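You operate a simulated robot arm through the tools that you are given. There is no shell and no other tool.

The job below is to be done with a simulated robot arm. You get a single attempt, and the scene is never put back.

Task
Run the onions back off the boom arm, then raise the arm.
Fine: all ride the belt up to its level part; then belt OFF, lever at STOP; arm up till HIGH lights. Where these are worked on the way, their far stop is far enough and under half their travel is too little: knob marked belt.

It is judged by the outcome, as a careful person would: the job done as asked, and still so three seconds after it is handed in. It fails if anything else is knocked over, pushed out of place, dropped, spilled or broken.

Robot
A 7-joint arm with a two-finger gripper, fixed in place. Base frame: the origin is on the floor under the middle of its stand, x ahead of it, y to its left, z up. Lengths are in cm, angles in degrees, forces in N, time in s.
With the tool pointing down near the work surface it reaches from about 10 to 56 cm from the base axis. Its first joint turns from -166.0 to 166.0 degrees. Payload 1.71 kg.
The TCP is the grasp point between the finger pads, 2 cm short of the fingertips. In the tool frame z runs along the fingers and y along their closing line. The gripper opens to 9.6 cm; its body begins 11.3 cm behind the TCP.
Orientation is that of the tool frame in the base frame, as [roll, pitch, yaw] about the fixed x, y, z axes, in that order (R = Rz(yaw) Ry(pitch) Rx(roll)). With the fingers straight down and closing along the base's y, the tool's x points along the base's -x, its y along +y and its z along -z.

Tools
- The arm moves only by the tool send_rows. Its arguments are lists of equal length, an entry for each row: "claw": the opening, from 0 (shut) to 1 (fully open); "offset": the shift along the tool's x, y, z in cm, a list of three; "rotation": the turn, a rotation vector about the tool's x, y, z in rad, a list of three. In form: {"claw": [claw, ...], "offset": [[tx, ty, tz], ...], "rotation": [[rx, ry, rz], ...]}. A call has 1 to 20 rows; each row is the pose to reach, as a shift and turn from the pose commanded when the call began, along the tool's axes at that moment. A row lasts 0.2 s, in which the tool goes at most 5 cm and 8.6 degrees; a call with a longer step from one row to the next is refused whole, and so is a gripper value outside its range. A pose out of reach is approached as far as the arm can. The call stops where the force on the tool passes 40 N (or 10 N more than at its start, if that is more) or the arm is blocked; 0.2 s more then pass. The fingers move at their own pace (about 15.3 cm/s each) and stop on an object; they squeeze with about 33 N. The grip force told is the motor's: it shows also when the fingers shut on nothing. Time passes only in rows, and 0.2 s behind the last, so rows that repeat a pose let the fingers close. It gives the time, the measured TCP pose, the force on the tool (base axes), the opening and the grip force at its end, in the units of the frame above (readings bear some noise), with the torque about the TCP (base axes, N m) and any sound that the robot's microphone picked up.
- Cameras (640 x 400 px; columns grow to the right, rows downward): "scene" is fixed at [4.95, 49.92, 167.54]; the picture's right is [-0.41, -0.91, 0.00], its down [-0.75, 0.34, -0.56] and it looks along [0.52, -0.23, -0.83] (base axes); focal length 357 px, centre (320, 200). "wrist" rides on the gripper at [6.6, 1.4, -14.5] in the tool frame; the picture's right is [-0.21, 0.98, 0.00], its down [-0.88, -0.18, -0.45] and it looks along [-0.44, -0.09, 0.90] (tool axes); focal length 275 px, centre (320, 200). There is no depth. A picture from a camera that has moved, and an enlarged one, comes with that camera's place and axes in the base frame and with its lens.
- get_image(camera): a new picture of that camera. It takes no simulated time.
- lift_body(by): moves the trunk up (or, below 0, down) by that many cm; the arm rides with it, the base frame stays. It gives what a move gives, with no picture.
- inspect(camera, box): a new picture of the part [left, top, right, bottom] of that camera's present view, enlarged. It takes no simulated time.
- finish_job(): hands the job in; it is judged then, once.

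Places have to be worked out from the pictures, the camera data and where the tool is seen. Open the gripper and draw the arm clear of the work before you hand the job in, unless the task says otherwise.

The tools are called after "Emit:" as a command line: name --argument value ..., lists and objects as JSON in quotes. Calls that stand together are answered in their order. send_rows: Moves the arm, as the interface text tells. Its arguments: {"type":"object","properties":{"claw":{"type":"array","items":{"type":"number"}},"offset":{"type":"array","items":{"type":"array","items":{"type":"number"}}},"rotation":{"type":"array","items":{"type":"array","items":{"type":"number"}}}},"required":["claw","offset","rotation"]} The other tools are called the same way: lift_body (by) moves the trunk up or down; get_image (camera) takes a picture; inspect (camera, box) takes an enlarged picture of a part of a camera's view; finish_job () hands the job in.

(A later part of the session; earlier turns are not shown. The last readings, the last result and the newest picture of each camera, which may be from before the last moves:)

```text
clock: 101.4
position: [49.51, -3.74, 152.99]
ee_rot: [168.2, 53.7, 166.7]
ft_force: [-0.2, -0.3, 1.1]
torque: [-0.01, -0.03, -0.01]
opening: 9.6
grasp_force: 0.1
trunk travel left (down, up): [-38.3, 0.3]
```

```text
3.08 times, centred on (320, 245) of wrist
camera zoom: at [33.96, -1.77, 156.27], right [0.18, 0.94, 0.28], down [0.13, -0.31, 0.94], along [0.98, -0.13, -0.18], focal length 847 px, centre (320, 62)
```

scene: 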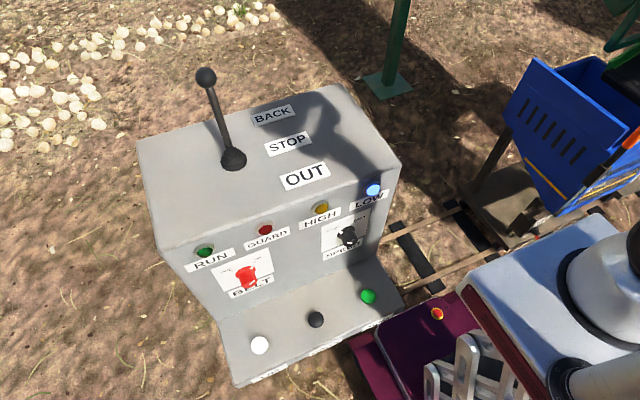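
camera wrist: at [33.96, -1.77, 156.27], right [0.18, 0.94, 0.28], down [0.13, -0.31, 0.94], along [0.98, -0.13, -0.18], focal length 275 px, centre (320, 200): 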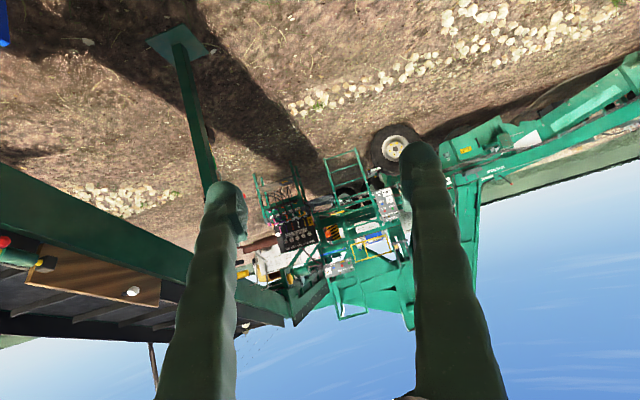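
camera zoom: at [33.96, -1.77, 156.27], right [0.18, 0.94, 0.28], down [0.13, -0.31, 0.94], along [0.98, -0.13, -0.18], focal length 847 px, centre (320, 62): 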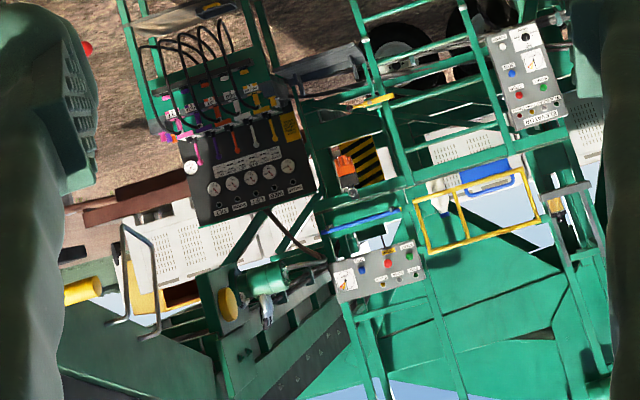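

The level part extends well into the harvester (~1 m or more). The last onion needs ~52 cm more (≈3.7 s of JOG at ~14 cm/s) to be safely on it. I return to JOG.

Emit:
send_rows --claw '[0.5, 0, 0, 0, 0, 0, 0, 0, 0]' --offset '[[2.155, 2.978, -1.728], [4.31, 5.955, -3.455], [6.465, 8.933, -5.183], [8.62, 11.91, -6.91], [10.775, 14.888, -8.638], [12.93, 17.865, -10.365], [15.085, 20.843, -12.093], [17.24, 23.82, -13.82], [17.24, 23.82, -13.82]]' --rotation '[[0.024, 0.1168, 0.012], [0.048, 0.2335, 0.024], [0.072, 0.35, 0.036], [0.0955, 0.467, 0.048], [0.119, 0.584, 0.06], [0.143, 0.7, 0.072], [0.167, 0.817, 0.084], [0.191, 0.934, 0.0965], [0.191, 0.934, 0.0965]]'

Emit:
lift_body --by -28

Emit:
send_rows --claw '[0, 0, 0, 0, 0, 0, 0]' --offset '[[1.2, 1.7, 0.5], [2.5, 3.4, 1], [3.78, 5.12, 3], [3.78, 5.12, 7], [3.78, 5.12, 11], [3.78, 5.12, 15], [3.78, 5.12, 18]]' --rotation '[[0, 0, 0.125], [0, 0, 0.25], [0, 0, 0.375], [0, 0, 0.5], [0, 0, 0.625], [0, 0, 0.745], [0, 0, 0.745]]'

Emit:
get_image --camera "wrist"

```text
clock: 103.4
position: [29.33, 21.78, 150.31]
ee_rot: [179.9, -0.2, 166.8]
ft_force: [-0.6, -0.7, 0.1]
torque: [0.01, -0.03, -0.04]
opening: 0.0
grasp_force: 29.8
trunk travel left (down, up): [-38.3, 0.3]
```

```text
clock: 106.2
position: [29.51, 21.71, 122.27]
ee_rot: [179.9, 0.1, 166.8]
ft_force: [0.6, -0.1, -0.7]
torque: [0.0, 0.0, 0.0]
opening: 0.0
grasp_force: 29.8
trunk travel left (down, up): [-10.3, 28.3]
```

```text
clock: 107.8
position: [26.98, 27.8, 104.33]
ee_rot: [179.9, 0.0, 124.1]
ft_force: [0.3, -0.2, -0.1]
torque: [0.0, 0.01, 0.0]
opening: 0.0
grasp_force: 29.4
trunk travel left (down, up): [-10.3, 28.3]
```

```text
taken
camera wrist: at [24.5, 33.94, 118.74], right [0.93, 0.38, 0.0], down [0.34, -0.83, 0.44], along [0.17, -0.41, -0.9], focal length 275 px, centre (320, 200)
```

wrist: 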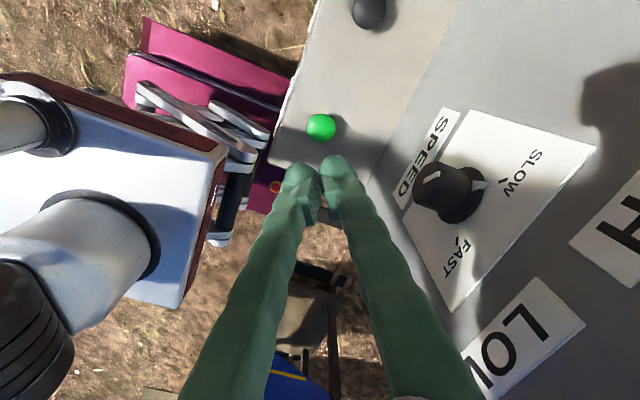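

I correct laterally (+0.4 cm in x) and descend to just above the button.

Emit:
send_rows --claw '[0, 0, 0, 0, 0, 0]' --offset '[[-0.22, 0.38, 4.5], [-0.22, 0.38, 9], [-0.22, 0.38, 13.5], [-0.22, 0.38, 17.5], [-0.22, 0.38, 19.1], [-0.22, 0.38, 19.1]]' --rotation '[[0, 0, 0], [0, 0, 0], [0, 0, 0], [0, 0, 0], [0, 0, 0], [0, 0, 0]]'

```text
clock: 109.2
position: [27.74, 27.79, 85.29]
ee_rot: [-180.0, -0.2, 124.0]
ft_force: [0.3, 0.0, -0.6]
torque: [0.0, 0.0, -0.02]
opening: 0.02
grasp_force: 29.5
trunk travel left (down, up): [-10.3, 28.3]
```

Fine-tune −0.3 cm in x, press, and hold for ~3.4 s.

Emit:
send_rows --claw '[0, 0, 0, 0, 0, 0, 0, 0, 0, 0, 0, 0, 0, 0, 0, 0, 0, 0, 0, 0]' --offset '[[0.17, -0.25, 0.35], [0.17, -0.25, 0.65], [0.17, -0.25, 0.95], [0.17, -0.25, 0.95], [0.17, -0.25, 0.95], [0.17, -0.25, 0.95], [0.17, -0.25, 0.95], [0.17, -0.25, 0.95], [0.17, -0.25, 0.95], [0.17, -0.25, 0.95], [0.17, -0.25, 0.95], [0.17, -0.25, 0.95], [0.17, -0.25, 0.95], [0.17, -0.25, 0.95], [0.17, -0.25, 0.95], [0.17, -0.25, 0.95], [0.17, -0.25, 0.95], [0.17, -0.25, 0.95], [0.17, -0.25, 0.95], [0.17, -0.25, 0.95]]' --rotation '[[0, 0, 0], [0, 0, 0], [0, 0, 0], [0, 0, 0], [0, 0, 0], [0, 0, 0], [0, 0, 0], [0, 0, 0], [0, 0, 0], [0, 0, 0], [0, 0, 0], [0, 0, 0], [0, 0, 0], [0, 0, 0], [0, 0, 0], [0, 0, 0], [0, 0, 0], [0, 0, 0], [0, 0, 0], [0, 0, 0]]'

Emit:
inspect --camera "scene" --box '[180, 180, 420, 340]'

```text
clock: 113.4
position: [27.36, 27.61, 84.3]
ee_rot: [-180.0, -0.1, 124.2]
ft_force: [-0.1, 0.3, 1.8]
torque: [0.0, 0.01, -0.01]
opening: 0.59
grasp_force: 29.1
trunk travel left (down, up): [-10.3, 28.3]
heard: click
```

```text
2.50 times, centred on (300, 260) of scene
camera zoom: at [4.95, 49.92, 167.54], right [-0.41, -0.91, 0.0], down [-0.75, 0.34, -0.56], along [0.52, -0.23, -0.83], focal length 892 px, centre (370, 50)
```

zoom: 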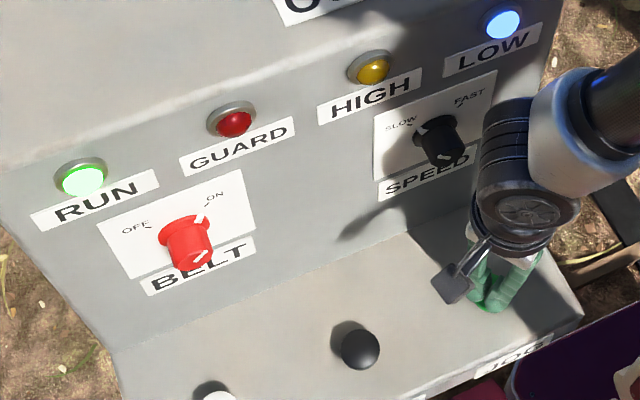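

RUN was lit for ~3.8 s. Release and check the boom again from the viewing pose.

Emit:
send_rows --claw '[0, 0, 0, 0, 0, 0, 0, 0, 0]' --offset '[[0, 0, -4], [0, 0, -8.5], [-1, -0.2, -13], [-2, -0.4, -17.5], [-3, -0.6, -22], [-4, -0.8, -26.5], [-5, -1, -31], [-6.26, -1.27, -35], [-6.26, -1.27, -37.7]]' --rotation '[[0, 0, 0], [0, 0, 0], [0, 0, 0], [0, 0, 0], [0, 0, -0.1], [0, 0, -0.2], [0, 0, -0.3], [0, 0, -0.393], [0, 0, -0.393]]'

Emit:
lift_body --by 28

Emit:
send_rows --claw '[0.5, 1, 1, 1, 1, 1, 1, 1, 1]' --offset '[[-3.8, -1.3, -0.36], [-7.6, -2.6, -0.72], [-11.4, -3.9, -1.07], [-15.2, -5.2, -1.43], [-19.0, -6.5, -1.79], [-22.8, -7.8, -2.15], [-26.6, -9.1, -2.5], [-30.4, -10.4, -2.86], [-30.4, -10.4, -2.86]]' --rotation '[[-0.0245, -0.1168, -0.0124], [-0.049, -0.2335, -0.0248], [-0.0735, -0.35, -0.037], [-0.098, -0.467, -0.0495], [-0.1225, -0.584, -0.062], [-0.147, -0.7, -0.074], [-0.1715, -0.817, -0.087], [-0.196, -0.934, -0.099], [-0.196, -0.934, -0.099]]'

Emit:
get_image --camera "wrist"

Emit:
inspect --camera "wrist" --box '[220, 180, 440, 320]'

Emit:
inspect --camera "wrist" --box '[280, 250, 400, 325]'

Emit:
inspect --camera "wrist" --box '[40, 190, 260, 330]'

```text
clock: 115.4
position: [29.57, 21.69, 122.07]
ee_rot: [179.9, -0.1, 146.8]
ft_force: [0.3, 0.6, -0.1]
torque: [0.0, 0.0, 0.0]
opening: 0.0
grasp_force: 29.5
trunk travel left (down, up): [-10.3, 28.3]
```

```text
clock: 118.2
position: [29.57, 21.74, 150.05]
ee_rot: [179.9, 0.0, 146.6]
ft_force: [-0.1, 0.3, 0.3]
torque: [-0.01, -0.01, -0.01]
opening: 0.0
grasp_force: 29.9
trunk travel left (down, up): [-38.3, 0.3]
```

```text
clock: 120.2
position: [48.89, -3.78, 152.79]
ee_rot: [167.6, 53.7, 146.3]
ft_force: [0.0, 0.2, -0.5]
torque: [-0.04, -0.04, 0.02]
opening: 9.6
grasp_force: 0.2
trunk travel left (down, up): [-38.3, 0.3]
```

```text
taken
camera wrist: at [35.01, 3.28, 156.06], right [0.49, 0.82, 0.29], down [0.01, -0.34, 0.94], along [0.87, -0.46, -0.18], focal length 275 px, centre (320, 200)
```

wrist: 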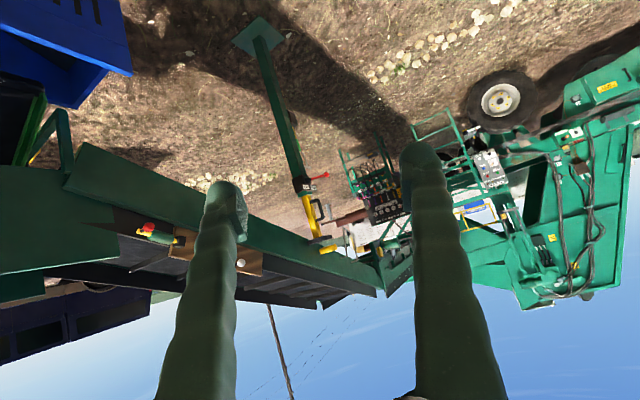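

```text
2.86 times, centred on (330, 250) of wrist
camera zoom: at [35.01, 3.28, 156.06], right [0.49, 0.82, 0.29], down [0.01, -0.34, 0.94], along [0.87, -0.46, -0.18], focal length 786 px, centre (291, 57)
```

zoom: 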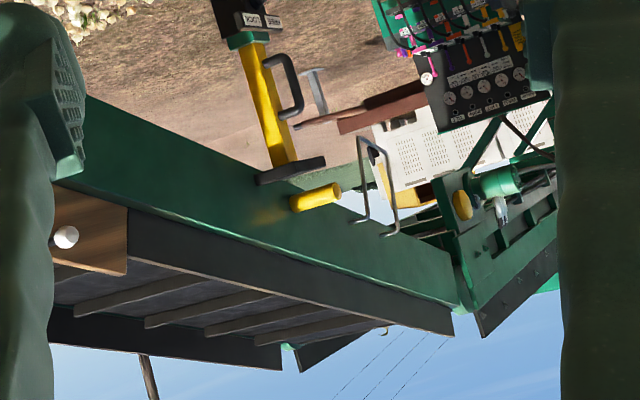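

```text
5.33 times, centred on (340, 288) of wrist
camera zoom: at [35.01, 3.28, 156.06], right [0.49, 0.82, 0.29], down [0.01, -0.34, 0.94], along [0.87, -0.46, -0.18], focal length 1468 px, centre (213, -267)
```

zoom: 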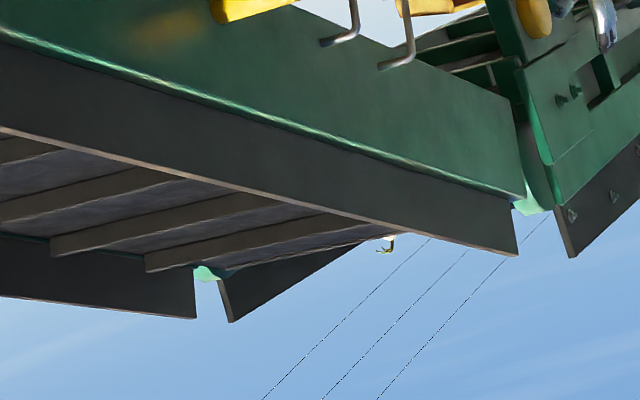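

```text
2.86 times, centred on (150, 260) of wrist
camera zoom: at [35.01, 3.28, 156.06], right [0.49, 0.82, 0.29], down [0.01, -0.34, 0.94], along [0.87, -0.46, -0.18], focal length 786 px, centre (806, 29)
```

zoom: 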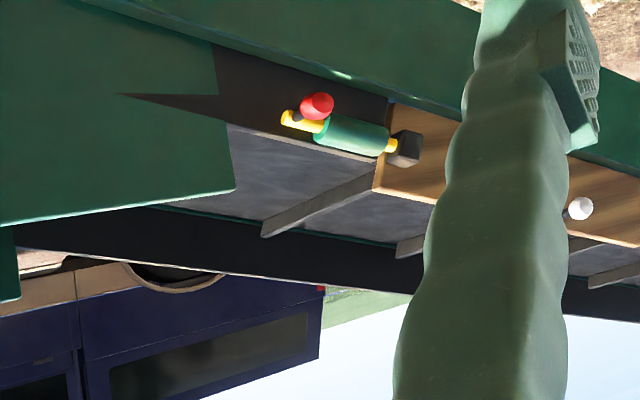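

Only the stem tip of the last onion is visible, now past the crest; the estimate puts it ~13–19 cm onto the level part. I yaw back slightly to check the belt area the finger was hiding for stragglers.

Emit:
send_rows --claw '[1, 1, 1, 1]' --offset '[[0, 0, 0], [0, 0, 0], [0, 0, 0], [0, 0, 0]]' --rotation '[[0.09, -0.014, 0.065], [0.18, -0.028, 0.13], [0.25, -0.039, 0.18], [0.25, -0.039, 0.18]]'

Emit:
get_image --camera "wrist"

Emit:
inspect --camera "wrist" --box '[200, 170, 430, 310]'

```text
clock: 121.2
position: [49.12, -3.88, 152.91]
ee_rot: [167.4, 53.6, 128.5]
ft_force: [0.4, 0.3, -0.2]
torque: [-0.01, 0.02, 0.01]
opening: 9.59
grasp_force: 0.0
trunk travel left (down, up): [-38.3, 0.3]
```

```text
taken
camera wrist: at [38.08, 7.29, 156.07], right [0.72, 0.63, 0.29], down [-0.09, -0.33, 0.94], along [0.69, -0.7, -0.18], focal length 275 px, centre (320, 200)
```

wrist: 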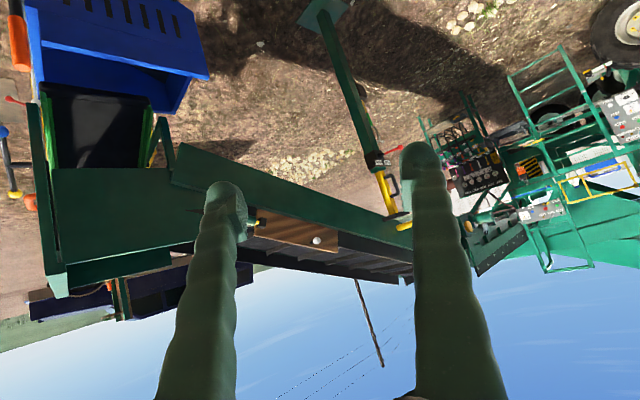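

```text
2.78 times, centred on (315, 240) of wrist
camera zoom: at [38.08, 7.29, 156.07], right [0.72, 0.63, 0.29], down [-0.09, -0.33, 0.94], along [0.69, -0.7, -0.18], focal length 766 px, centre (334, 89)
```

zoom: 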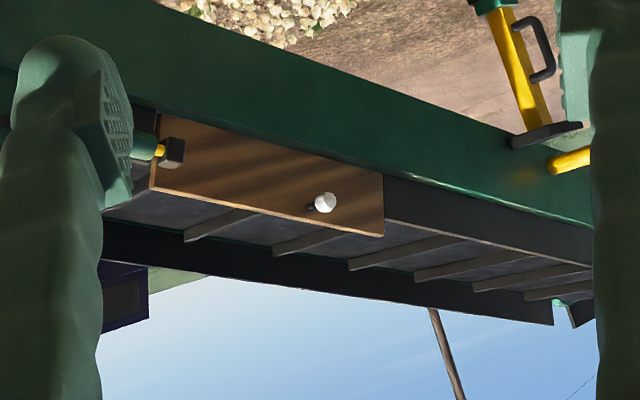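

The boom belt is clear; all five onions are over the crest. Now the lever: I swing the arm back to the lever (reverse of the earlier path).

Emit:
send_rows --claw '[1, 1, 1, 1, 1, 1, 1, 1, 1, 1, 1, 1, 1, 1, 1]' --offset '[[1.48, 4.08, 0.24], [3.18, 7.3, -0.02], [5.02, 10.5, -0.49], [7.03, 13.65, -1.2], [9.2, 16.75, -2.13], [11.51, 19.77, -3.28], [13.96, 22.66, -4.66], [16.56, 25.44, -6.28], [19.29, 28.06, -8.11], [22.16, 30.52, -10.16], [25.13, 32.79, -12.41], [28.23, 34.85, -14.87], [31.43, 36.68, -17.52], [34.69, 38.28, -20.32], [34.69, 38.28, -20.32]]' --rotation '[[-0.0243, -0.0341, -0.009], [-0.0485, -0.0681, -0.018], [-0.0728, -0.1022, -0.0271], [-0.097, -0.1363, -0.0361], [-0.1213, -0.1704, -0.0451], [-0.1455, -0.2044, -0.0541], [-0.1698, -0.2385, -0.0632], [-0.194, -0.2726, -0.0722], [-0.2183, -0.3066, -0.0812], [-0.2425, -0.3407, -0.0902], [-0.2668, -0.3748, -0.0992], [-0.291, -0.4089, -0.1083], [-0.3153, -0.4429, -0.1173], [-0.3395, -0.477, -0.1263], [-0.3395, -0.477, -0.1263]]'

Emit:
get_image --camera "wrist"

Emit:
get_image --camera "scene"

```text
clock: 124.4
position: [48.2, 50.37, 141.23]
ee_rot: [125.9, 80.9, 105.7]
ft_force: [0.3, -0.5, 0.1]
torque: [0.01, 0.02, 0.01]
opening: 9.61
grasp_force: 0.0
trunk travel left (down, up): [-38.3, 0.3]
```

```text
taken
camera wrist: at [34.88, 57.49, 136.29], right [0.35, 0.88, 0.33], down [-0.44, -0.16, 0.88], along [0.82, -0.46, 0.33], focal length 275 px, centre (320, 200)
```

wrist: 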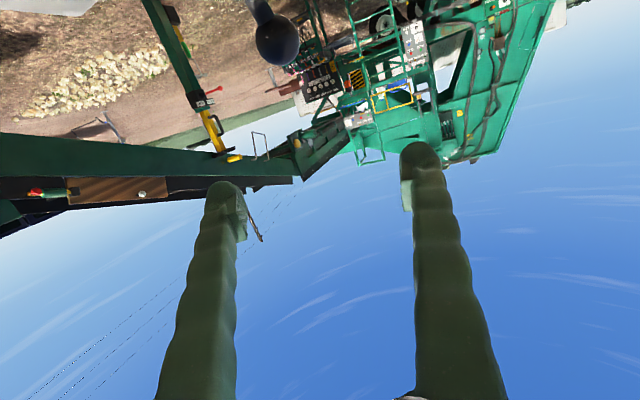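

```text
taken
```

scene: 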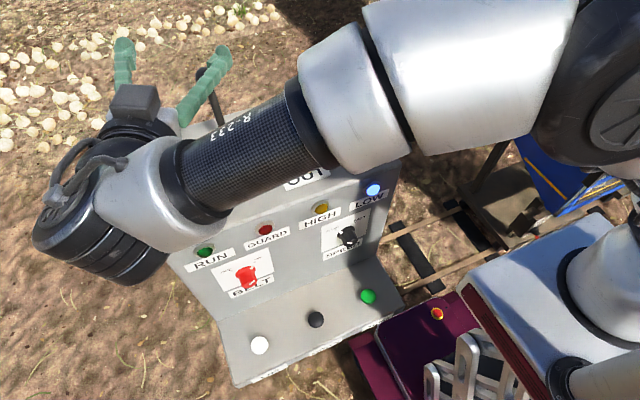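

I'm at the standoff. Lower the trunk ~9.7 cm to ball height and advance around the ball (≈(56.3,47,131.4)).

Emit:
lift_body --by -9.7

Emit:
send_rows --claw '[1, 1, 1, 1]' --offset '[[-0.5, -0.2, 3], [-0.76, -0.35, 6], [-0.76, -0.35, 8.5], [-0.76, -0.35, 8.5]]' --rotation '[[0, 0, 0], [0, 0, 0], [0, 0, 0], [0, 0, 0]]'

Emit:
get_image --camera "wrist"

```text
clock: 125.7
position: [48.17, 50.33, 131.43]
ee_rot: [126.0, 80.8, 105.8]
ft_force: [0.6, 0.4, -0.2]
torque: [0.0, 0.03, -0.03]
opening: 9.6
grasp_force: 0.2
trunk travel left (down, up): [-28.6, 10.0]
```

```text
clock: 126.7
position: [56.07, 47.24, 131.56]
ee_rot: [125.9, 80.8, 105.8]
ft_force: [-0.2, 0.3, -0.1]
torque: [-0.01, -0.01, -0.03]
opening: 9.61
grasp_force: 0.0
trunk travel left (down, up): [-28.6, 10.0]
```

```text
taken
camera wrist: at [42.7, 54.44, 126.57], right [0.35, 0.88, 0.33], down [-0.44, -0.15, 0.88], along [0.83, -0.45, 0.33], focal length 275 px, centre (320, 200)
```

wrist: 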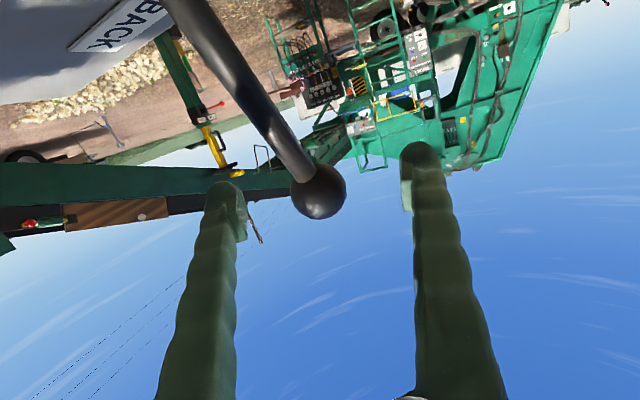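

The ball is exactly at the grasp point. Close and then pull the lever back along its arc toward STOP.

Emit:
send_rows --claw '[0.5, 0, 0, 0]' --offset '[[0, 0, 0], [0, 0, 0], [0, 0, 0], [0, 0, 0]]' --rotation '[[0, 0, 0], [0, 0, 0], [0, 0, 0], [0, 0, 0]]'

Emit:
send_rows --claw '[0, 0, 0, 0, 0]' --offset '[[-0.73, -0.72, -2.12], [-1.16, -1.52, -4.29], [-1.21, -1.98, -5.4], [-1.24, -2.36, -6.44], [-1.24, -2.36, -6.44]]' --rotation '[[0, 0, 0], [0, 0, 0], [0, 0, 0], [0, 0, 0], [0, 0, 0]]'

Emit:
get_image --camera "wrist"

Emit:
inspect --camera "scene" --box '[120, 50, 360, 210]'

```text
clock: 127.7
position: [56.15, 47.09, 131.6]
ee_rot: [126.3, 80.7, 106.0]
ft_force: [-3.2, -7.4, -5.2]
torque: [-0.08, -0.1, -0.06]
opening: 3.0
grasp_force: 35.5
trunk travel left (down, up): [-28.6, 10.0]
```

```text
clock: 128.9
position: [49.28, 47.08, 132.86]
ee_rot: [125.6, 80.9, 105.5]
ft_force: [7.7, 16.3, 11.1]
torque: [-0.14, -0.8, 0.05]
opening: 3.03
grasp_force: 34.8
trunk travel left (down, up): [-28.6, 10.0]
```

```text
taken
camera wrist: at [35.9, 54.33, 127.86], right [0.35, 0.88, 0.33], down [-0.44, -0.16, 0.88], along [0.83, -0.45, 0.34], focal length 275 px, centre (320, 200)
```

wrist: 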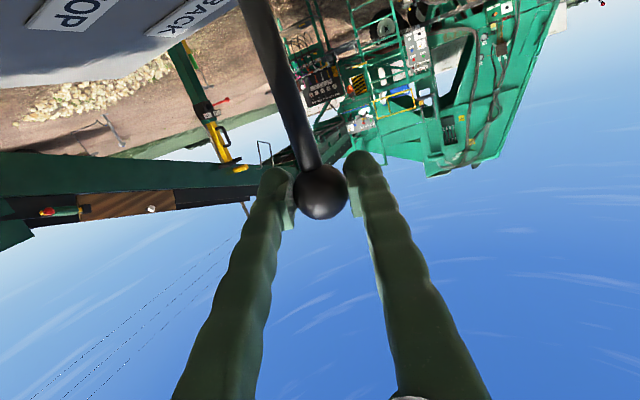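

```text
2.50 times, centred on (240, 130) of scene
camera zoom: at [4.95, 49.92, 167.54], right [-0.41, -0.91, 0.0], down [-0.75, 0.34, -0.56], along [0.52, -0.23, -0.83], focal length 892 px, centre (520, 375)
```

zoom: 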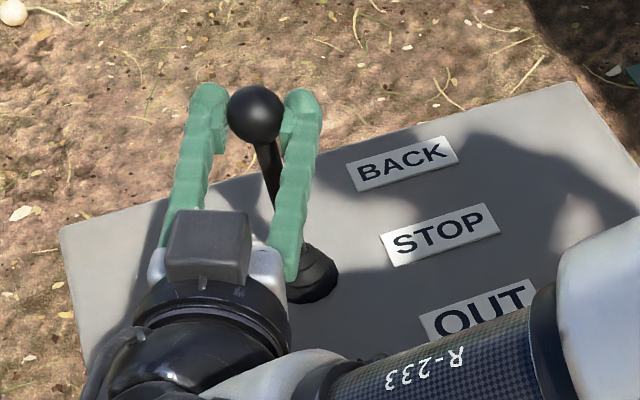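

The lever is back near upright. I release and compare its position with the original STOP position.

Emit:
send_rows --claw '[1, 1, 1]' --offset '[[0, 0, 0], [0, 0, 0], [0, 0, 0]]' --rotation '[[0, 0, 0], [0, 0, 0], [0, 0, 0]]'

Emit:
inspect --camera "scene" --box '[120, 50, 360, 210]'

Emit:
get_image --camera "wrist"

```text
clock: 129.7
position: [49.23, 46.97, 132.77]
ee_rot: [126.3, 80.9, 105.9]
ft_force: [0.2, 0.5, 0.6]
torque: [0.01, -0.02, -0.06]
opening: 9.6
grasp_force: 0.0
trunk travel left (down, up): [-28.6, 10.0]
```

```text
2.50 times, centred on (240, 130) of scene
camera zoom: at [4.95, 49.92, 167.54], right [-0.41, -0.91, 0.0], down [-0.75, 0.34, -0.56], along [0.52, -0.23, -0.83], focal length 892 px, centre (520, 375)
```

zoom: 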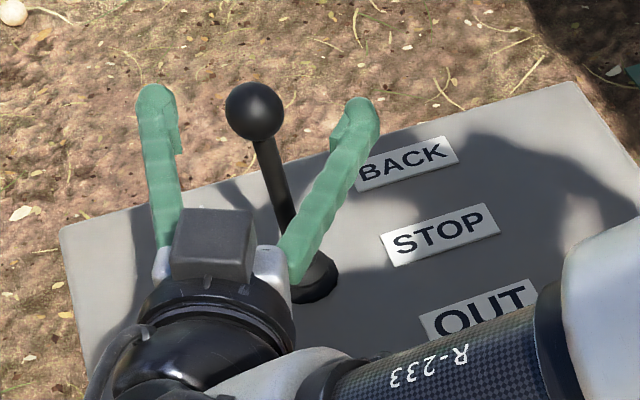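

```text
taken
camera wrist: at [35.91, 54.11, 127.84], right [0.35, 0.88, 0.33], down [-0.44, -0.15, 0.88], along [0.83, -0.46, 0.33], focal length 275 px, centre (320, 200)
```

wrist: 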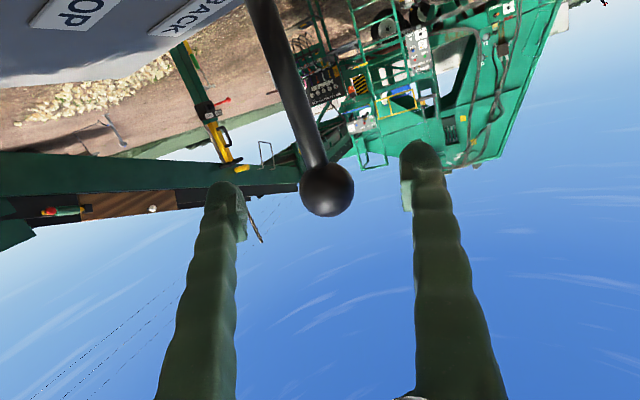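

The lever settled by itself exactly at its original STOP position. I retreat from it, then swing the tool back to straight +x in front of the panel.

Emit:
send_rows --claw '[1, 1, 1, 1]' --offset '[[0, 0, -3.5], [0, 0, -7.5], [0, 0, -9.5], [0, 0, -9.5]]' --rotation '[[0, 0, 0], [0, 0, 0], [0, 0, 0], [0, 0, 0]]'

```text
clock: 130.7
position: [40.08, 49.92, 133.82]
ee_rot: [126.2, 80.9, 105.9]
ft_force: [0.1, -0.2, 0.4]
torque: [0.0, -0.01, 0.01]
opening: 9.61
grasp_force: 0.0
trunk travel left (down, up): [-28.6, 10.0]
```

Moving back in front of the panel with the tool pointing +x, then lowering the trunk to knob height.

Emit:
send_rows --claw '[1, 1, 1, 1, 1]' --offset '[[0.6, -0.85, -3.3], [1.8, -1.7, -6.5], [3.2, -2.6, -9.8], [4.65, -3.41, -13.05], [4.65, -3.41, -13.05]]' --rotation '[[-0.097, 0.008, -0.006], [-0.194, 0.016, -0.012], [-0.291, 0.023, -0.018], [-0.388, 0.031, -0.024], [-0.388, 0.031, -0.024]]'

Emit:
lift_body --by -27.8

Emit:
get_image --camera "wrist"

Emit:
get_image --camera "scene"

```text
clock: 132.1
position: [28.64, 49.96, 129.28]
ee_rot: [113.2, 82.9, 110.6]
ft_force: [0.1, 0.6, 0.4]
torque: [0.02, 0.0, 0.04]
opening: 9.57
grasp_force: 0.1
trunk travel left (down, up): [-28.6, 10.0]
stopped in row 5: the arm was blocked; the commanded pose is now the measured one
```

```text
clock: 134.9
position: [28.22, 50.28, 101.42]
ee_rot: [114.2, 82.8, 112.0]
ft_force: [-0.3, 0.1, -0.2]
torque: [-0.02, -0.01, 0.0]
opening: 9.6
grasp_force: 0.0
trunk travel left (down, up): [-0.8, 37.8]
```

```text
taken
camera wrist: at [13.57, 52.94, 95.78], right [0.05, 0.95, 0.32], down [-0.41, -0.27, 0.87], along [0.91, -0.17, 0.38], focal length 275 px, centre (320, 200)
```

wrist: 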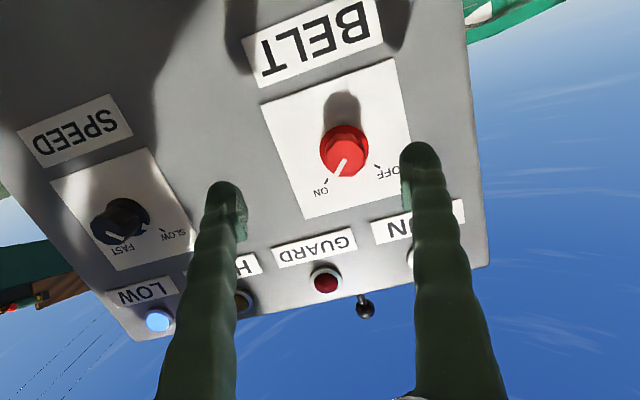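

```text
taken
```

scene: 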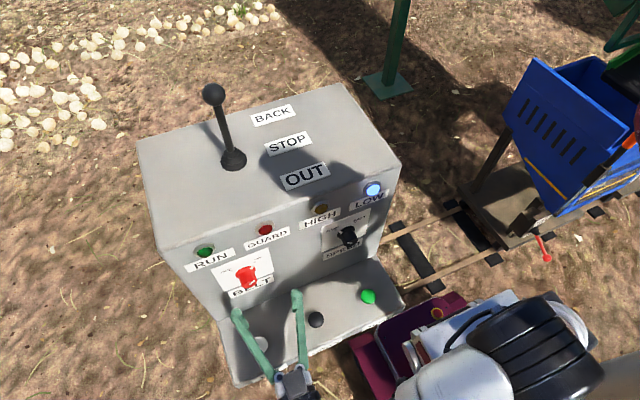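

I'm in front of the knob, about 1.8 cm to its right (the arm neared a joint limit). I correct laterally onto the knob axis.

Emit:
send_rows --claw '[1, 1, 1]' --offset '[[-0.14, 0.97, -0.05], [-0.28, 1.94, -0.09], [-0.28, 1.94, -0.09]]' --rotation '[[0, 0, 0], [0, 0, 0], [0, 0, 0]]'

Emit:
get_image --camera "wrist"

```text
clock: 135.8
position: [27.8, 52.2, 102.89]
ee_rot: [111.7, 81.6, 109.9]
ft_force: [-0.2, 0.2, -0.4]
torque: [0.0, -0.02, 0.01]
opening: 9.59
grasp_force: 0.0
trunk travel left (down, up): [-0.8, 37.8]
```

```text
taken
camera wrist: at [13.17, 54.79, 97.43], right [0.04, 0.94, 0.34], down [-0.41, -0.29, 0.87], along [0.91, -0.17, 0.37], focal length 275 px, centre (320, 200)
```

wrist: 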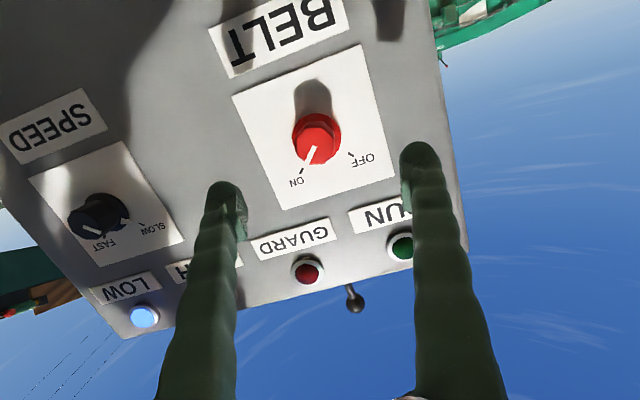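

Slightly high (~1 cm). I correct down and advance halfway.

Emit:
send_rows --claw '[1, 1, 1]' --offset '[[0.5, -0.07, 1.5], [0.94, -0.13, 3.2], [0.94, -0.13, 3.2]]' --rotation '[[0, 0, 0], [0, 0, 0], [0, 0, 0]]'

Emit:
get_image --camera "wrist"

```text
clock: 136.6
position: [29.82, 52.89, 100.81]
ee_rot: [114.4, 82.8, 114.0]
ft_force: [-0.1, -0.1, -0.1]
torque: [0.02, -0.02, 0.03]
opening: 9.61
grasp_force: 0.3
trunk travel left (down, up): [-0.8, 37.8]
```

```text
taken
camera wrist: at [15.13, 55.0, 95.21], right [0.02, 0.95, 0.31], down [-0.4, -0.28, 0.87], along [0.92, -0.15, 0.38], focal length 275 px, centre (320, 200)
```

wrist: 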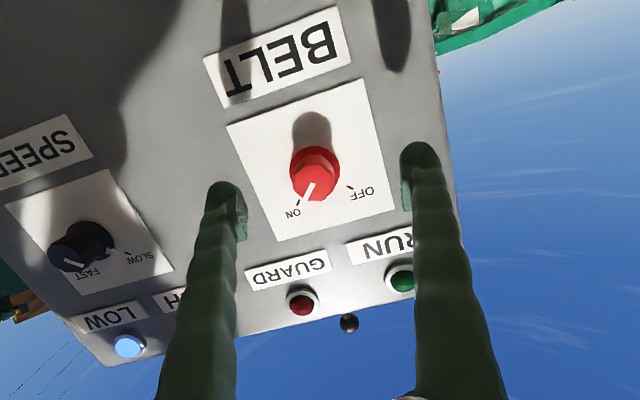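

The arm's response is a bit off here (1 cm-scale). I correct (up 0.8, right 0.85) while advancing partway.

Emit:
send_rows --claw '[1, 1, 1]' --offset '[[-0.5, -0.35, 1.0], [-1.0, -0.7, 2.0], [-1.0, -0.7, 2.0]]' --rotation '[[0, 0, 0], [0, 0, 0], [0, 0, 0]]'

Emit:
get_image --camera "wrist"

```text
clock: 137.3
position: [31.99, 51.96, 101.74]
ee_rot: [114.3, 82.8, 113.7]
ft_force: [0.3, 0.2, 0.2]
torque: [0.02, 0.0, 0.01]
opening: 9.61
grasp_force: 0.1
trunk travel left (down, up): [-0.8, 37.8]
```

```text
taken
camera wrist: at [17.26, 54.18, 96.0], right [0.02, 0.95, 0.32], down [-0.4, -0.28, 0.87], along [0.92, -0.15, 0.38], focal length 275 px, centre (320, 200)
```

wrist: 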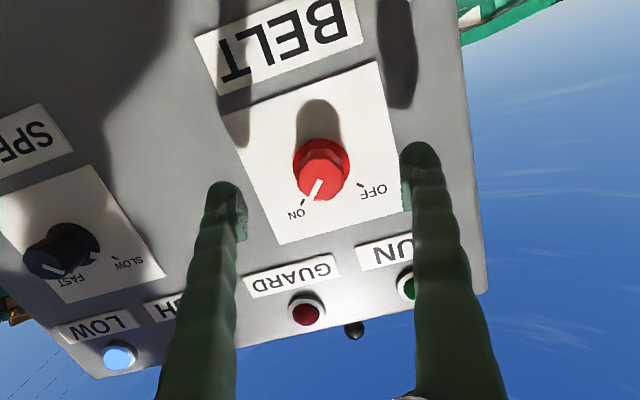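

Now aligned. Advance 2 cm and close on the knob.

Emit:
send_rows --claw '[1, 1, 0.5, 0, 0, 0]' --offset '[[0, 0, 1.0], [0, 0, 2.0], [0, 0, 2.0], [0, 0, 2.0], [0, 0, 2.0], [0, 0, 2.0]]' --rotation '[[0, 0, 0], [0, 0, 0], [0, 0, 0], [0, 0, 0], [0, 0, 0], [0, 0, 0]]'

Emit:
get_image --camera "wrist"

```text
clock: 138.8
position: [33.99, 51.91, 101.53]
ee_rot: [114.2, 82.8, 113.5]
ft_force: [3.6, 7.4, 3.4]
torque: [-0.1, -0.03, 0.18]
opening: 3.05
grasp_force: 34.5
trunk travel left (down, up): [-0.8, 37.8]
```

```text
taken
camera wrist: at [19.26, 54.22, 95.89], right [0.02, 0.95, 0.32], down [-0.4, -0.28, 0.87], along [0.92, -0.15, 0.38], focal length 275 px, centre (320, 200)
```

wrist: 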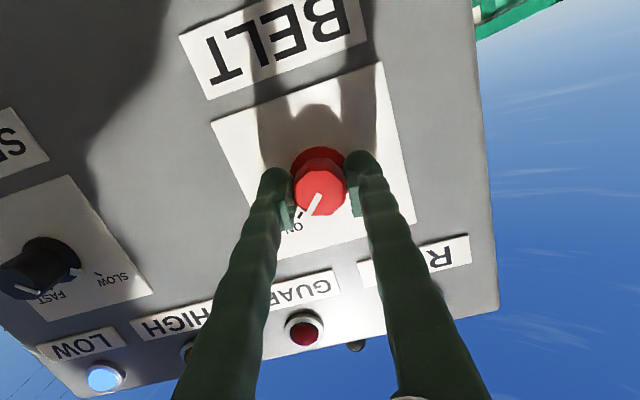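

Good grip. Now turn counter-clockwise (− about tool z) toward OFF.

Emit:
send_rows --claw '[0, 0, 0, 0, 0, 0]' --offset '[[0, 0, 0], [0, 0, 0], [0, 0, 0], [0, 0, 0], [0, 0, 0], [0, 0, 0]]' --rotation '[[0, 0, -0.12], [0, 0, -0.24], [0, 0, -0.36], [0, 0, -0.48], [0, 0, -0.6], [0, 0, -0.6]]'

Emit:
inspect --camera "scene" --box '[210, 240, 290, 300]'

```text
clock: 140.2
position: [33.93, 52.03, 101.47]
ee_rot: [-96.2, 61.9, -95.9]
ft_force: [0.6, 1.2, 1.6]
torque: [-0.01, 0.07, -0.06]
opening: 3.04
grasp_force: 34.9
trunk travel left (down, up): [-0.8, 37.8]
```

```text
6.67 times, centred on (250, 270) of scene
camera zoom: at [4.95, 49.92, 167.54], right [-0.41, -0.91, 0.0], down [-0.75, 0.34, -0.56], along [0.52, -0.23, -0.83], focal length 2380 px, centre (787, -267)
```

zoom: 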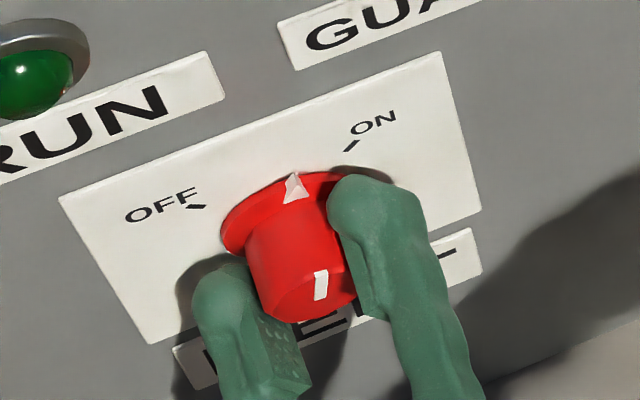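

Turning smoothly with little side load. Continue counter-clockwise.

Emit:
send_rows --claw '[0, 0, 0, 0, 0, 0]' --offset '[[0, 0, 0], [0, 0, 0], [0, 0, 0], [0, 0, 0], [0, 0, 0], [0, 0, 0]]' --rotation '[[0, 0, -0.12], [0, 0, -0.24], [0, 0, -0.36], [0, 0, -0.48], [0, 0, -0.58], [0, 0, -0.58]]'

Emit:
inspect --camera "scene" --box '[210, 240, 290, 300]'

```text
clock: 141.6
position: [33.94, 52.0, 101.58]
ee_rot: [-93.2, 28.9, -92.0]
ft_force: [-2.1, -0.8, 5.1]
torque: [-0.01, -0.04, -0.28]
opening: 3.01
grasp_force: 35.0
trunk travel left (down, up): [-0.8, 37.8]
```

```text
6.67 times, centred on (250, 270) of scene
camera zoom: at [4.95, 49.92, 167.54], right [-0.41, -0.91, 0.0], down [-0.75, 0.34, -0.56], along [0.52, -0.23, -0.83], focal length 2380 px, centre (787, -267)
```

zoom: 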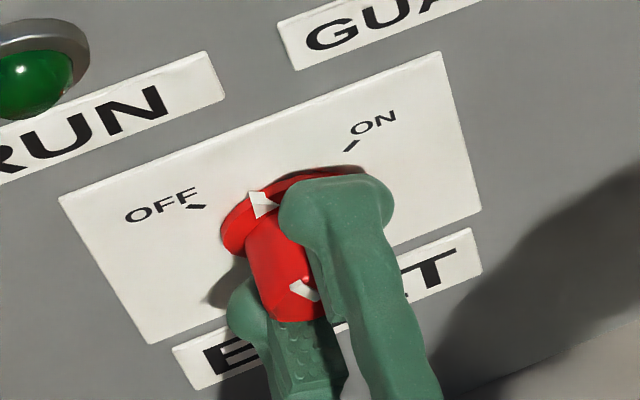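

Two-thirds there with low forces. I try to keep going in the same grip.

Emit:
send_rows --claw '[0, 0, 0, 0, 0]' --offset '[[0, 0, 0], [0, 0, 0], [0, 0, 0], [0, 0, 0], [0, 0, 0]]' --rotation '[[0, 0, -0.12], [0, 0, -0.24], [0, 0, -0.36], [0, 0, -0.48], [0, 0, -0.48]]'

Emit:
inspect --camera "scene" --box '[210, 240, 290, 300]'

```text
clock: 142.8
position: [34.13, 51.94, 101.46]
ee_rot: [-93.0, 1.3, -90.5]
ft_force: [-4.7, -8.9, -1.2]
torque: [-0.01, -0.19, -0.53]
opening: 3.03
grasp_force: 35.2
trunk travel left (down, up): [-0.8, 37.8]
```

```text
6.67 times, centred on (250, 270) of scene
camera zoom: at [4.95, 49.92, 167.54], right [-0.41, -0.91, 0.0], down [-0.75, 0.34, -0.56], along [0.52, -0.23, -0.83], focal length 2380 px, centre (787, -267)
```

zoom: 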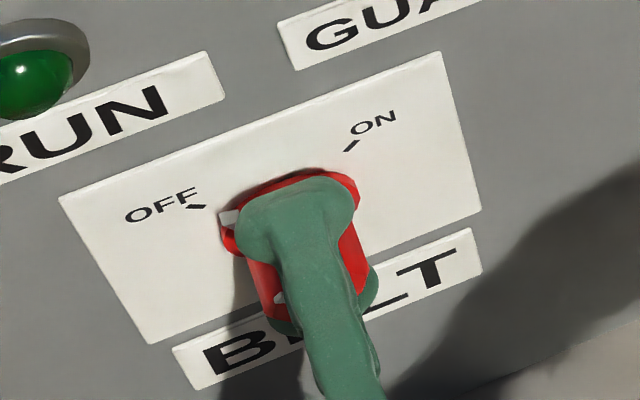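

About 95° turned, pointer nearing OFF. Continue to the stop.

Emit:
send_rows --claw '[0, 0, 0, 0, 0, 0]' --offset '[[0, 0, 0], [0, 0, 0], [0, 0, 0], [0, 0, 0], [0, 0, 0], [0, 0, 0]]' --rotation '[[0, 0, -0.11], [0, 0, -0.22], [0, 0, -0.33], [0, 0, -0.44], [0, 0, -0.5], [0, 0, -0.5]]'

Emit:
inspect --camera "scene" --box '[210, 240, 290, 300]'

Emit:
inspect --camera "wrist" --box '[220, 120, 420, 260]'

```text
clock: 144.2
position: [33.98, 51.96, 101.53]
ee_rot: [-93.3, -27.4, -88.7]
ft_force: [-2.0, -0.6, -2.9]
torque: [0.04, -0.07, 0.15]
opening: 3.03
grasp_force: 35.0
trunk travel left (down, up): [-0.8, 37.8]
```

```text
6.67 times, centred on (250, 270) of scene
camera zoom: at [4.95, 49.92, 167.54], right [-0.41, -0.91, 0.0], down [-0.75, 0.34, -0.56], along [0.52, -0.23, -0.83], focal length 2380 px, centre (787, -267)
```

zoom: 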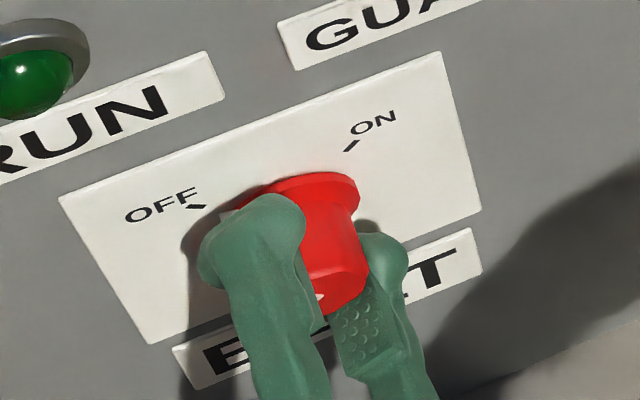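

```text
2.86 times, centred on (320, 190) of wrist
camera zoom: at [19.6, 45.67, 104.05], right [-0.05, -0.27, -0.96], down [-0.45, 0.87, -0.21], along [0.89, 0.42, -0.17], focal length 786 px, centre (320, 229)
```

zoom: 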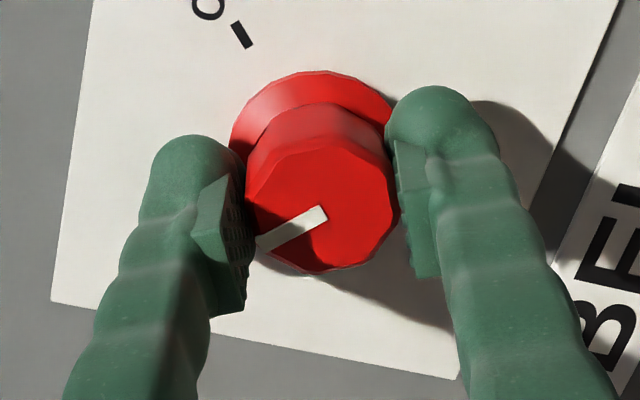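

The tool has turned ~124°, so the knob should be at its OFF stop. I release, back away, and verify.

Emit:
send_rows --claw '[0.8, 0.8, 0.8, 0.8, 0.8]' --offset '[[0, 0, 0], [0, 0, 0], [0, 0, -3.5], [0, 0, -7], [0, 0, -7]]' --rotation '[[0, 0, 0], [0, 0, 0], [0, 0, 0], [0, 0, 0], [0, 0, 0]]'

Emit:
get_image --camera "scene"

Emit:
inspect --camera "scene" --box '[180, 220, 320, 310]'

Emit:
get_image --camera "wrist"

```text
clock: 145.3
position: [26.85, 51.88, 102.01]
ee_rot: [-93.2, -27.3, -88.9]
ft_force: [-0.2, 0.3, -0.5]
torque: [0.01, 0.03, 0.02]
opening: 7.68
grasp_force: 0.1
trunk travel left (down, up): [-0.8, 37.8]
```

```text
taken
```

scene: 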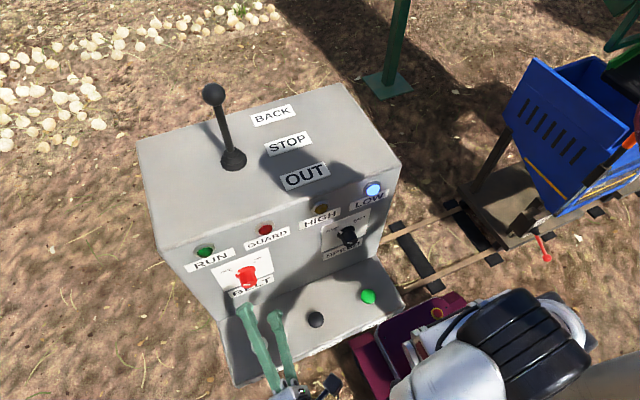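

```text
4.44 times, centred on (250, 265) of scene
camera zoom: at [4.95, 49.92, 167.54], right [-0.41, -0.91, 0.0], down [-0.75, 0.34, -0.56], along [0.52, -0.23, -0.83], focal length 1587 px, centre (631, -89)
```

zoom: 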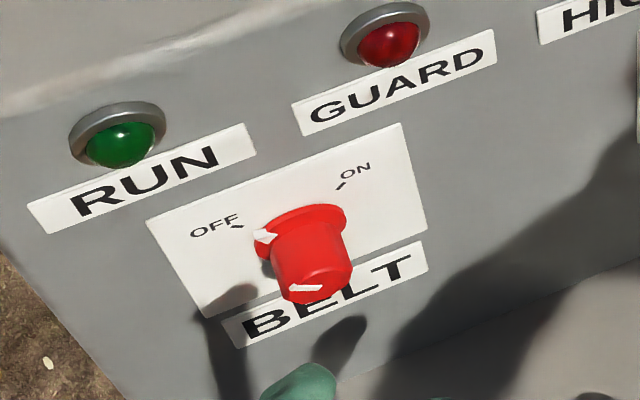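

```text
taken
camera wrist: at [12.45, 45.51, 104.43], right [-0.05, -0.26, -0.96], down [-0.45, 0.87, -0.21], along [0.89, 0.42, -0.16], focal length 275 px, centre (320, 200)
```

wrist: 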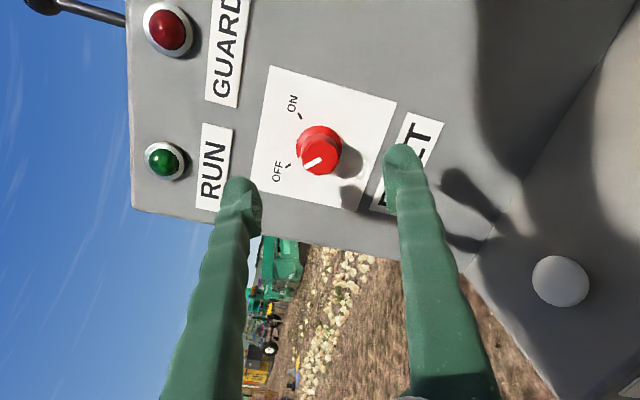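

BELT is back at OFF exactly as at the start, lever at STOP, RUN dark. Next the white UP button at ≈(27.3,54.9,82.6). I close the fingers and roll the tool back to its upright roll.

Emit:
send_rows --claw '[0.5, 0, 0, 0, 0, 0, 0, 0, 0, 0, 0, 0, 0, 0, 0, 0]' --offset '[[0, 0, -1], [0, 0, -2], [0, 0, -3], [0, 0, -3], [0, 0, -3], [0, 0, -3], [0, 0, -3], [0, 0, -3], [0, 0, -3], [0, 0, -3], [0, 0, -3], [0, 0, -3], [0, 0, -3], [0, 0, -3], [0, 0, -3], [0, 0, -3]]' --rotation '[[0, 0, 0.137], [0, 0, 0.274], [0, 0, 0.411], [0, 0, 0.548], [0, 0, 0.685], [0, 0, 0.822], [0, 0, 0.959], [0, 0, 1.096], [0, 0, 1.233], [0, 0, 1.37], [0, 0, 1.507], [0, 0, 1.644], [0, 0, 1.781], [0, 0, 1.918], [0, 0, 1.98], [0, 0, 1.98]]'

Emit:
get_image --camera "wrist"

```text
clock: 148.8
position: [24.18, 52.1, 102.01]
ee_rot: [-129.2, 85.3, -129.8]
ft_force: [0.1, 0.6, 1.1]
torque: [-0.01, -0.04, 0.02]
opening: 0.0
grasp_force: 29.5
trunk travel left (down, up): [-0.8, 37.8]
```

```text
taken
camera wrist: at [9.43, 53.14, 96.18], right [0.02, 0.99, 0.14], down [-0.4, -0.12, 0.91], along [0.92, -0.07, 0.39], focal length 275 px, centre (320, 200)
```

wrist: 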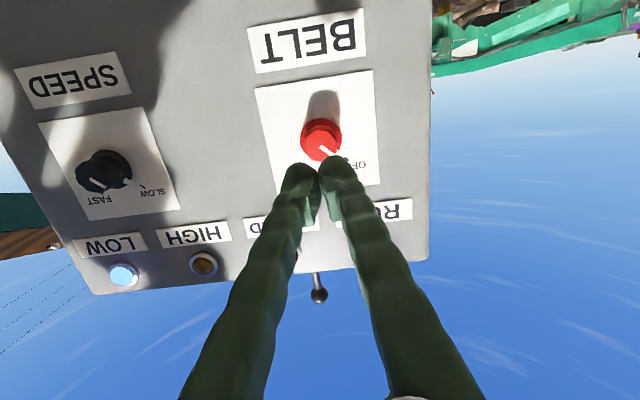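

Roll is back to upright. Now I pitch the tool ~43° downward and shift left toward the UP button, still well above it.

Emit:
send_rows --claw '[0, 0, 0, 0, 0, 0, 0]' --offset '[[0, 0.5, 0], [0, 1.0, 0], [0, 1.5, 0], [0, 2.0, 0], [0, 2.4, 0], [0, 2.8, 0], [0, 2.8, 0]]' --rotation '[[0, 0.125, 0], [0, 0.25, 0], [0, 0.375, 0], [0, 0.5, 0], [0, 0.625, 0], [0, 0.75, 0], [0, 0.75, 0]]'

Emit:
get_image --camera "wrist"

Emit:
get_image --camera "scene"

```text
clock: 150.3
position: [24.07, 54.88, 101.91]
ee_rot: [-174.9, 43.8, -176.7]
ft_force: [-0.4, -0.7, 0.4]
torque: [-0.04, -0.01, 0.0]
opening: 0.02
grasp_force: 29.4
trunk travel left (down, up): [-0.8, 37.8]
```

```text
taken
camera wrist: at [9.24, 56.68, 107.63], right [0.15, 0.99, 0.08], down [0.32, -0.13, 0.94], along [0.93, -0.12, -0.34], focal length 275 px, centre (320, 200)
```

wrist: 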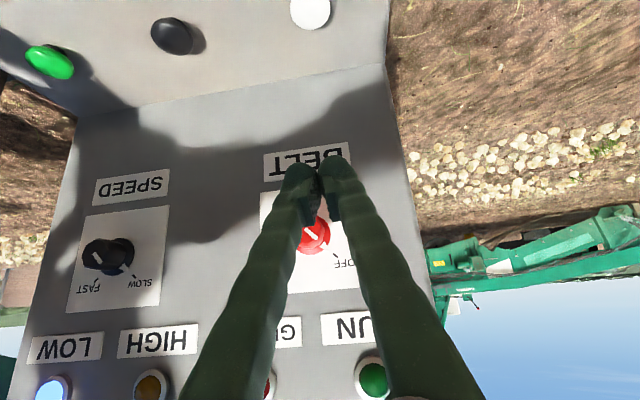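

```text
taken
```

scene: 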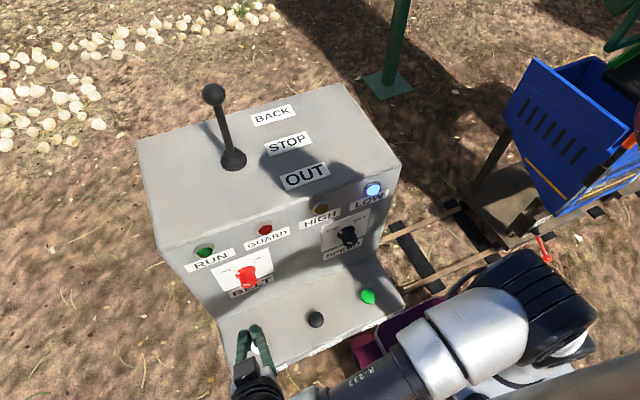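

Pitched to ~46° from horizontal; UP button measured at ≈(27,55,83). I descend toward it with the closed fingertips.

Emit:
send_rows --claw '[0, 0, 0, 0, 0]' --offset '[[2.2, 0.28, 2.9], [4.42, 0.55, 5.78], [6.63, 0.83, 8.67], [8.84, 1.1, 11.56], [8.84, 1.1, 11.56]]' --rotation '[[0, 0, 0], [0, 0, 0], [0, 0, 0], [0, 0, 0], [0, 0, 0]]'

Emit:
get_image --camera "wrist"

Emit:
inspect --camera "scene" --box '[200, 280, 360, 400]'

```text
clock: 151.6
position: [25.8, 54.96, 87.3]
ee_rot: [-174.8, 44.0, -176.6]
ft_force: [-0.3, 0.3, -0.8]
torque: [-0.02, 0.02, 0.01]
opening: 0.0
grasp_force: 29.3
trunk travel left (down, up): [-0.8, 37.8]
```

```text
taken
camera wrist: at [11.02, 56.75, 92.95], right [0.15, 0.99, 0.08], down [0.32, -0.12, 0.94], along [0.94, -0.12, -0.33], focal length 275 px, centre (320, 200)
```

wrist: 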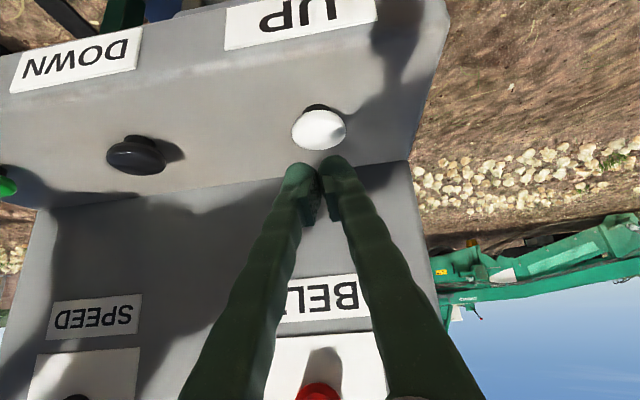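

```text
3.33 times, centred on (280, 340) of scene
camera zoom: at [4.95, 49.92, 167.54], right [-0.41, -0.91, 0.0], down [-0.75, 0.34, -0.56], along [0.52, -0.23, -0.83], focal length 1190 px, centre (453, -267)
```

zoom: 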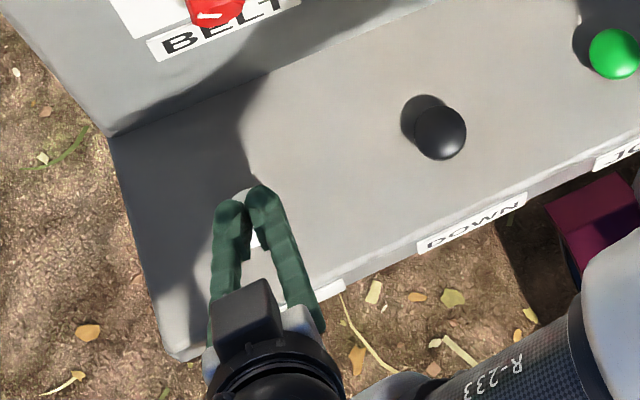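

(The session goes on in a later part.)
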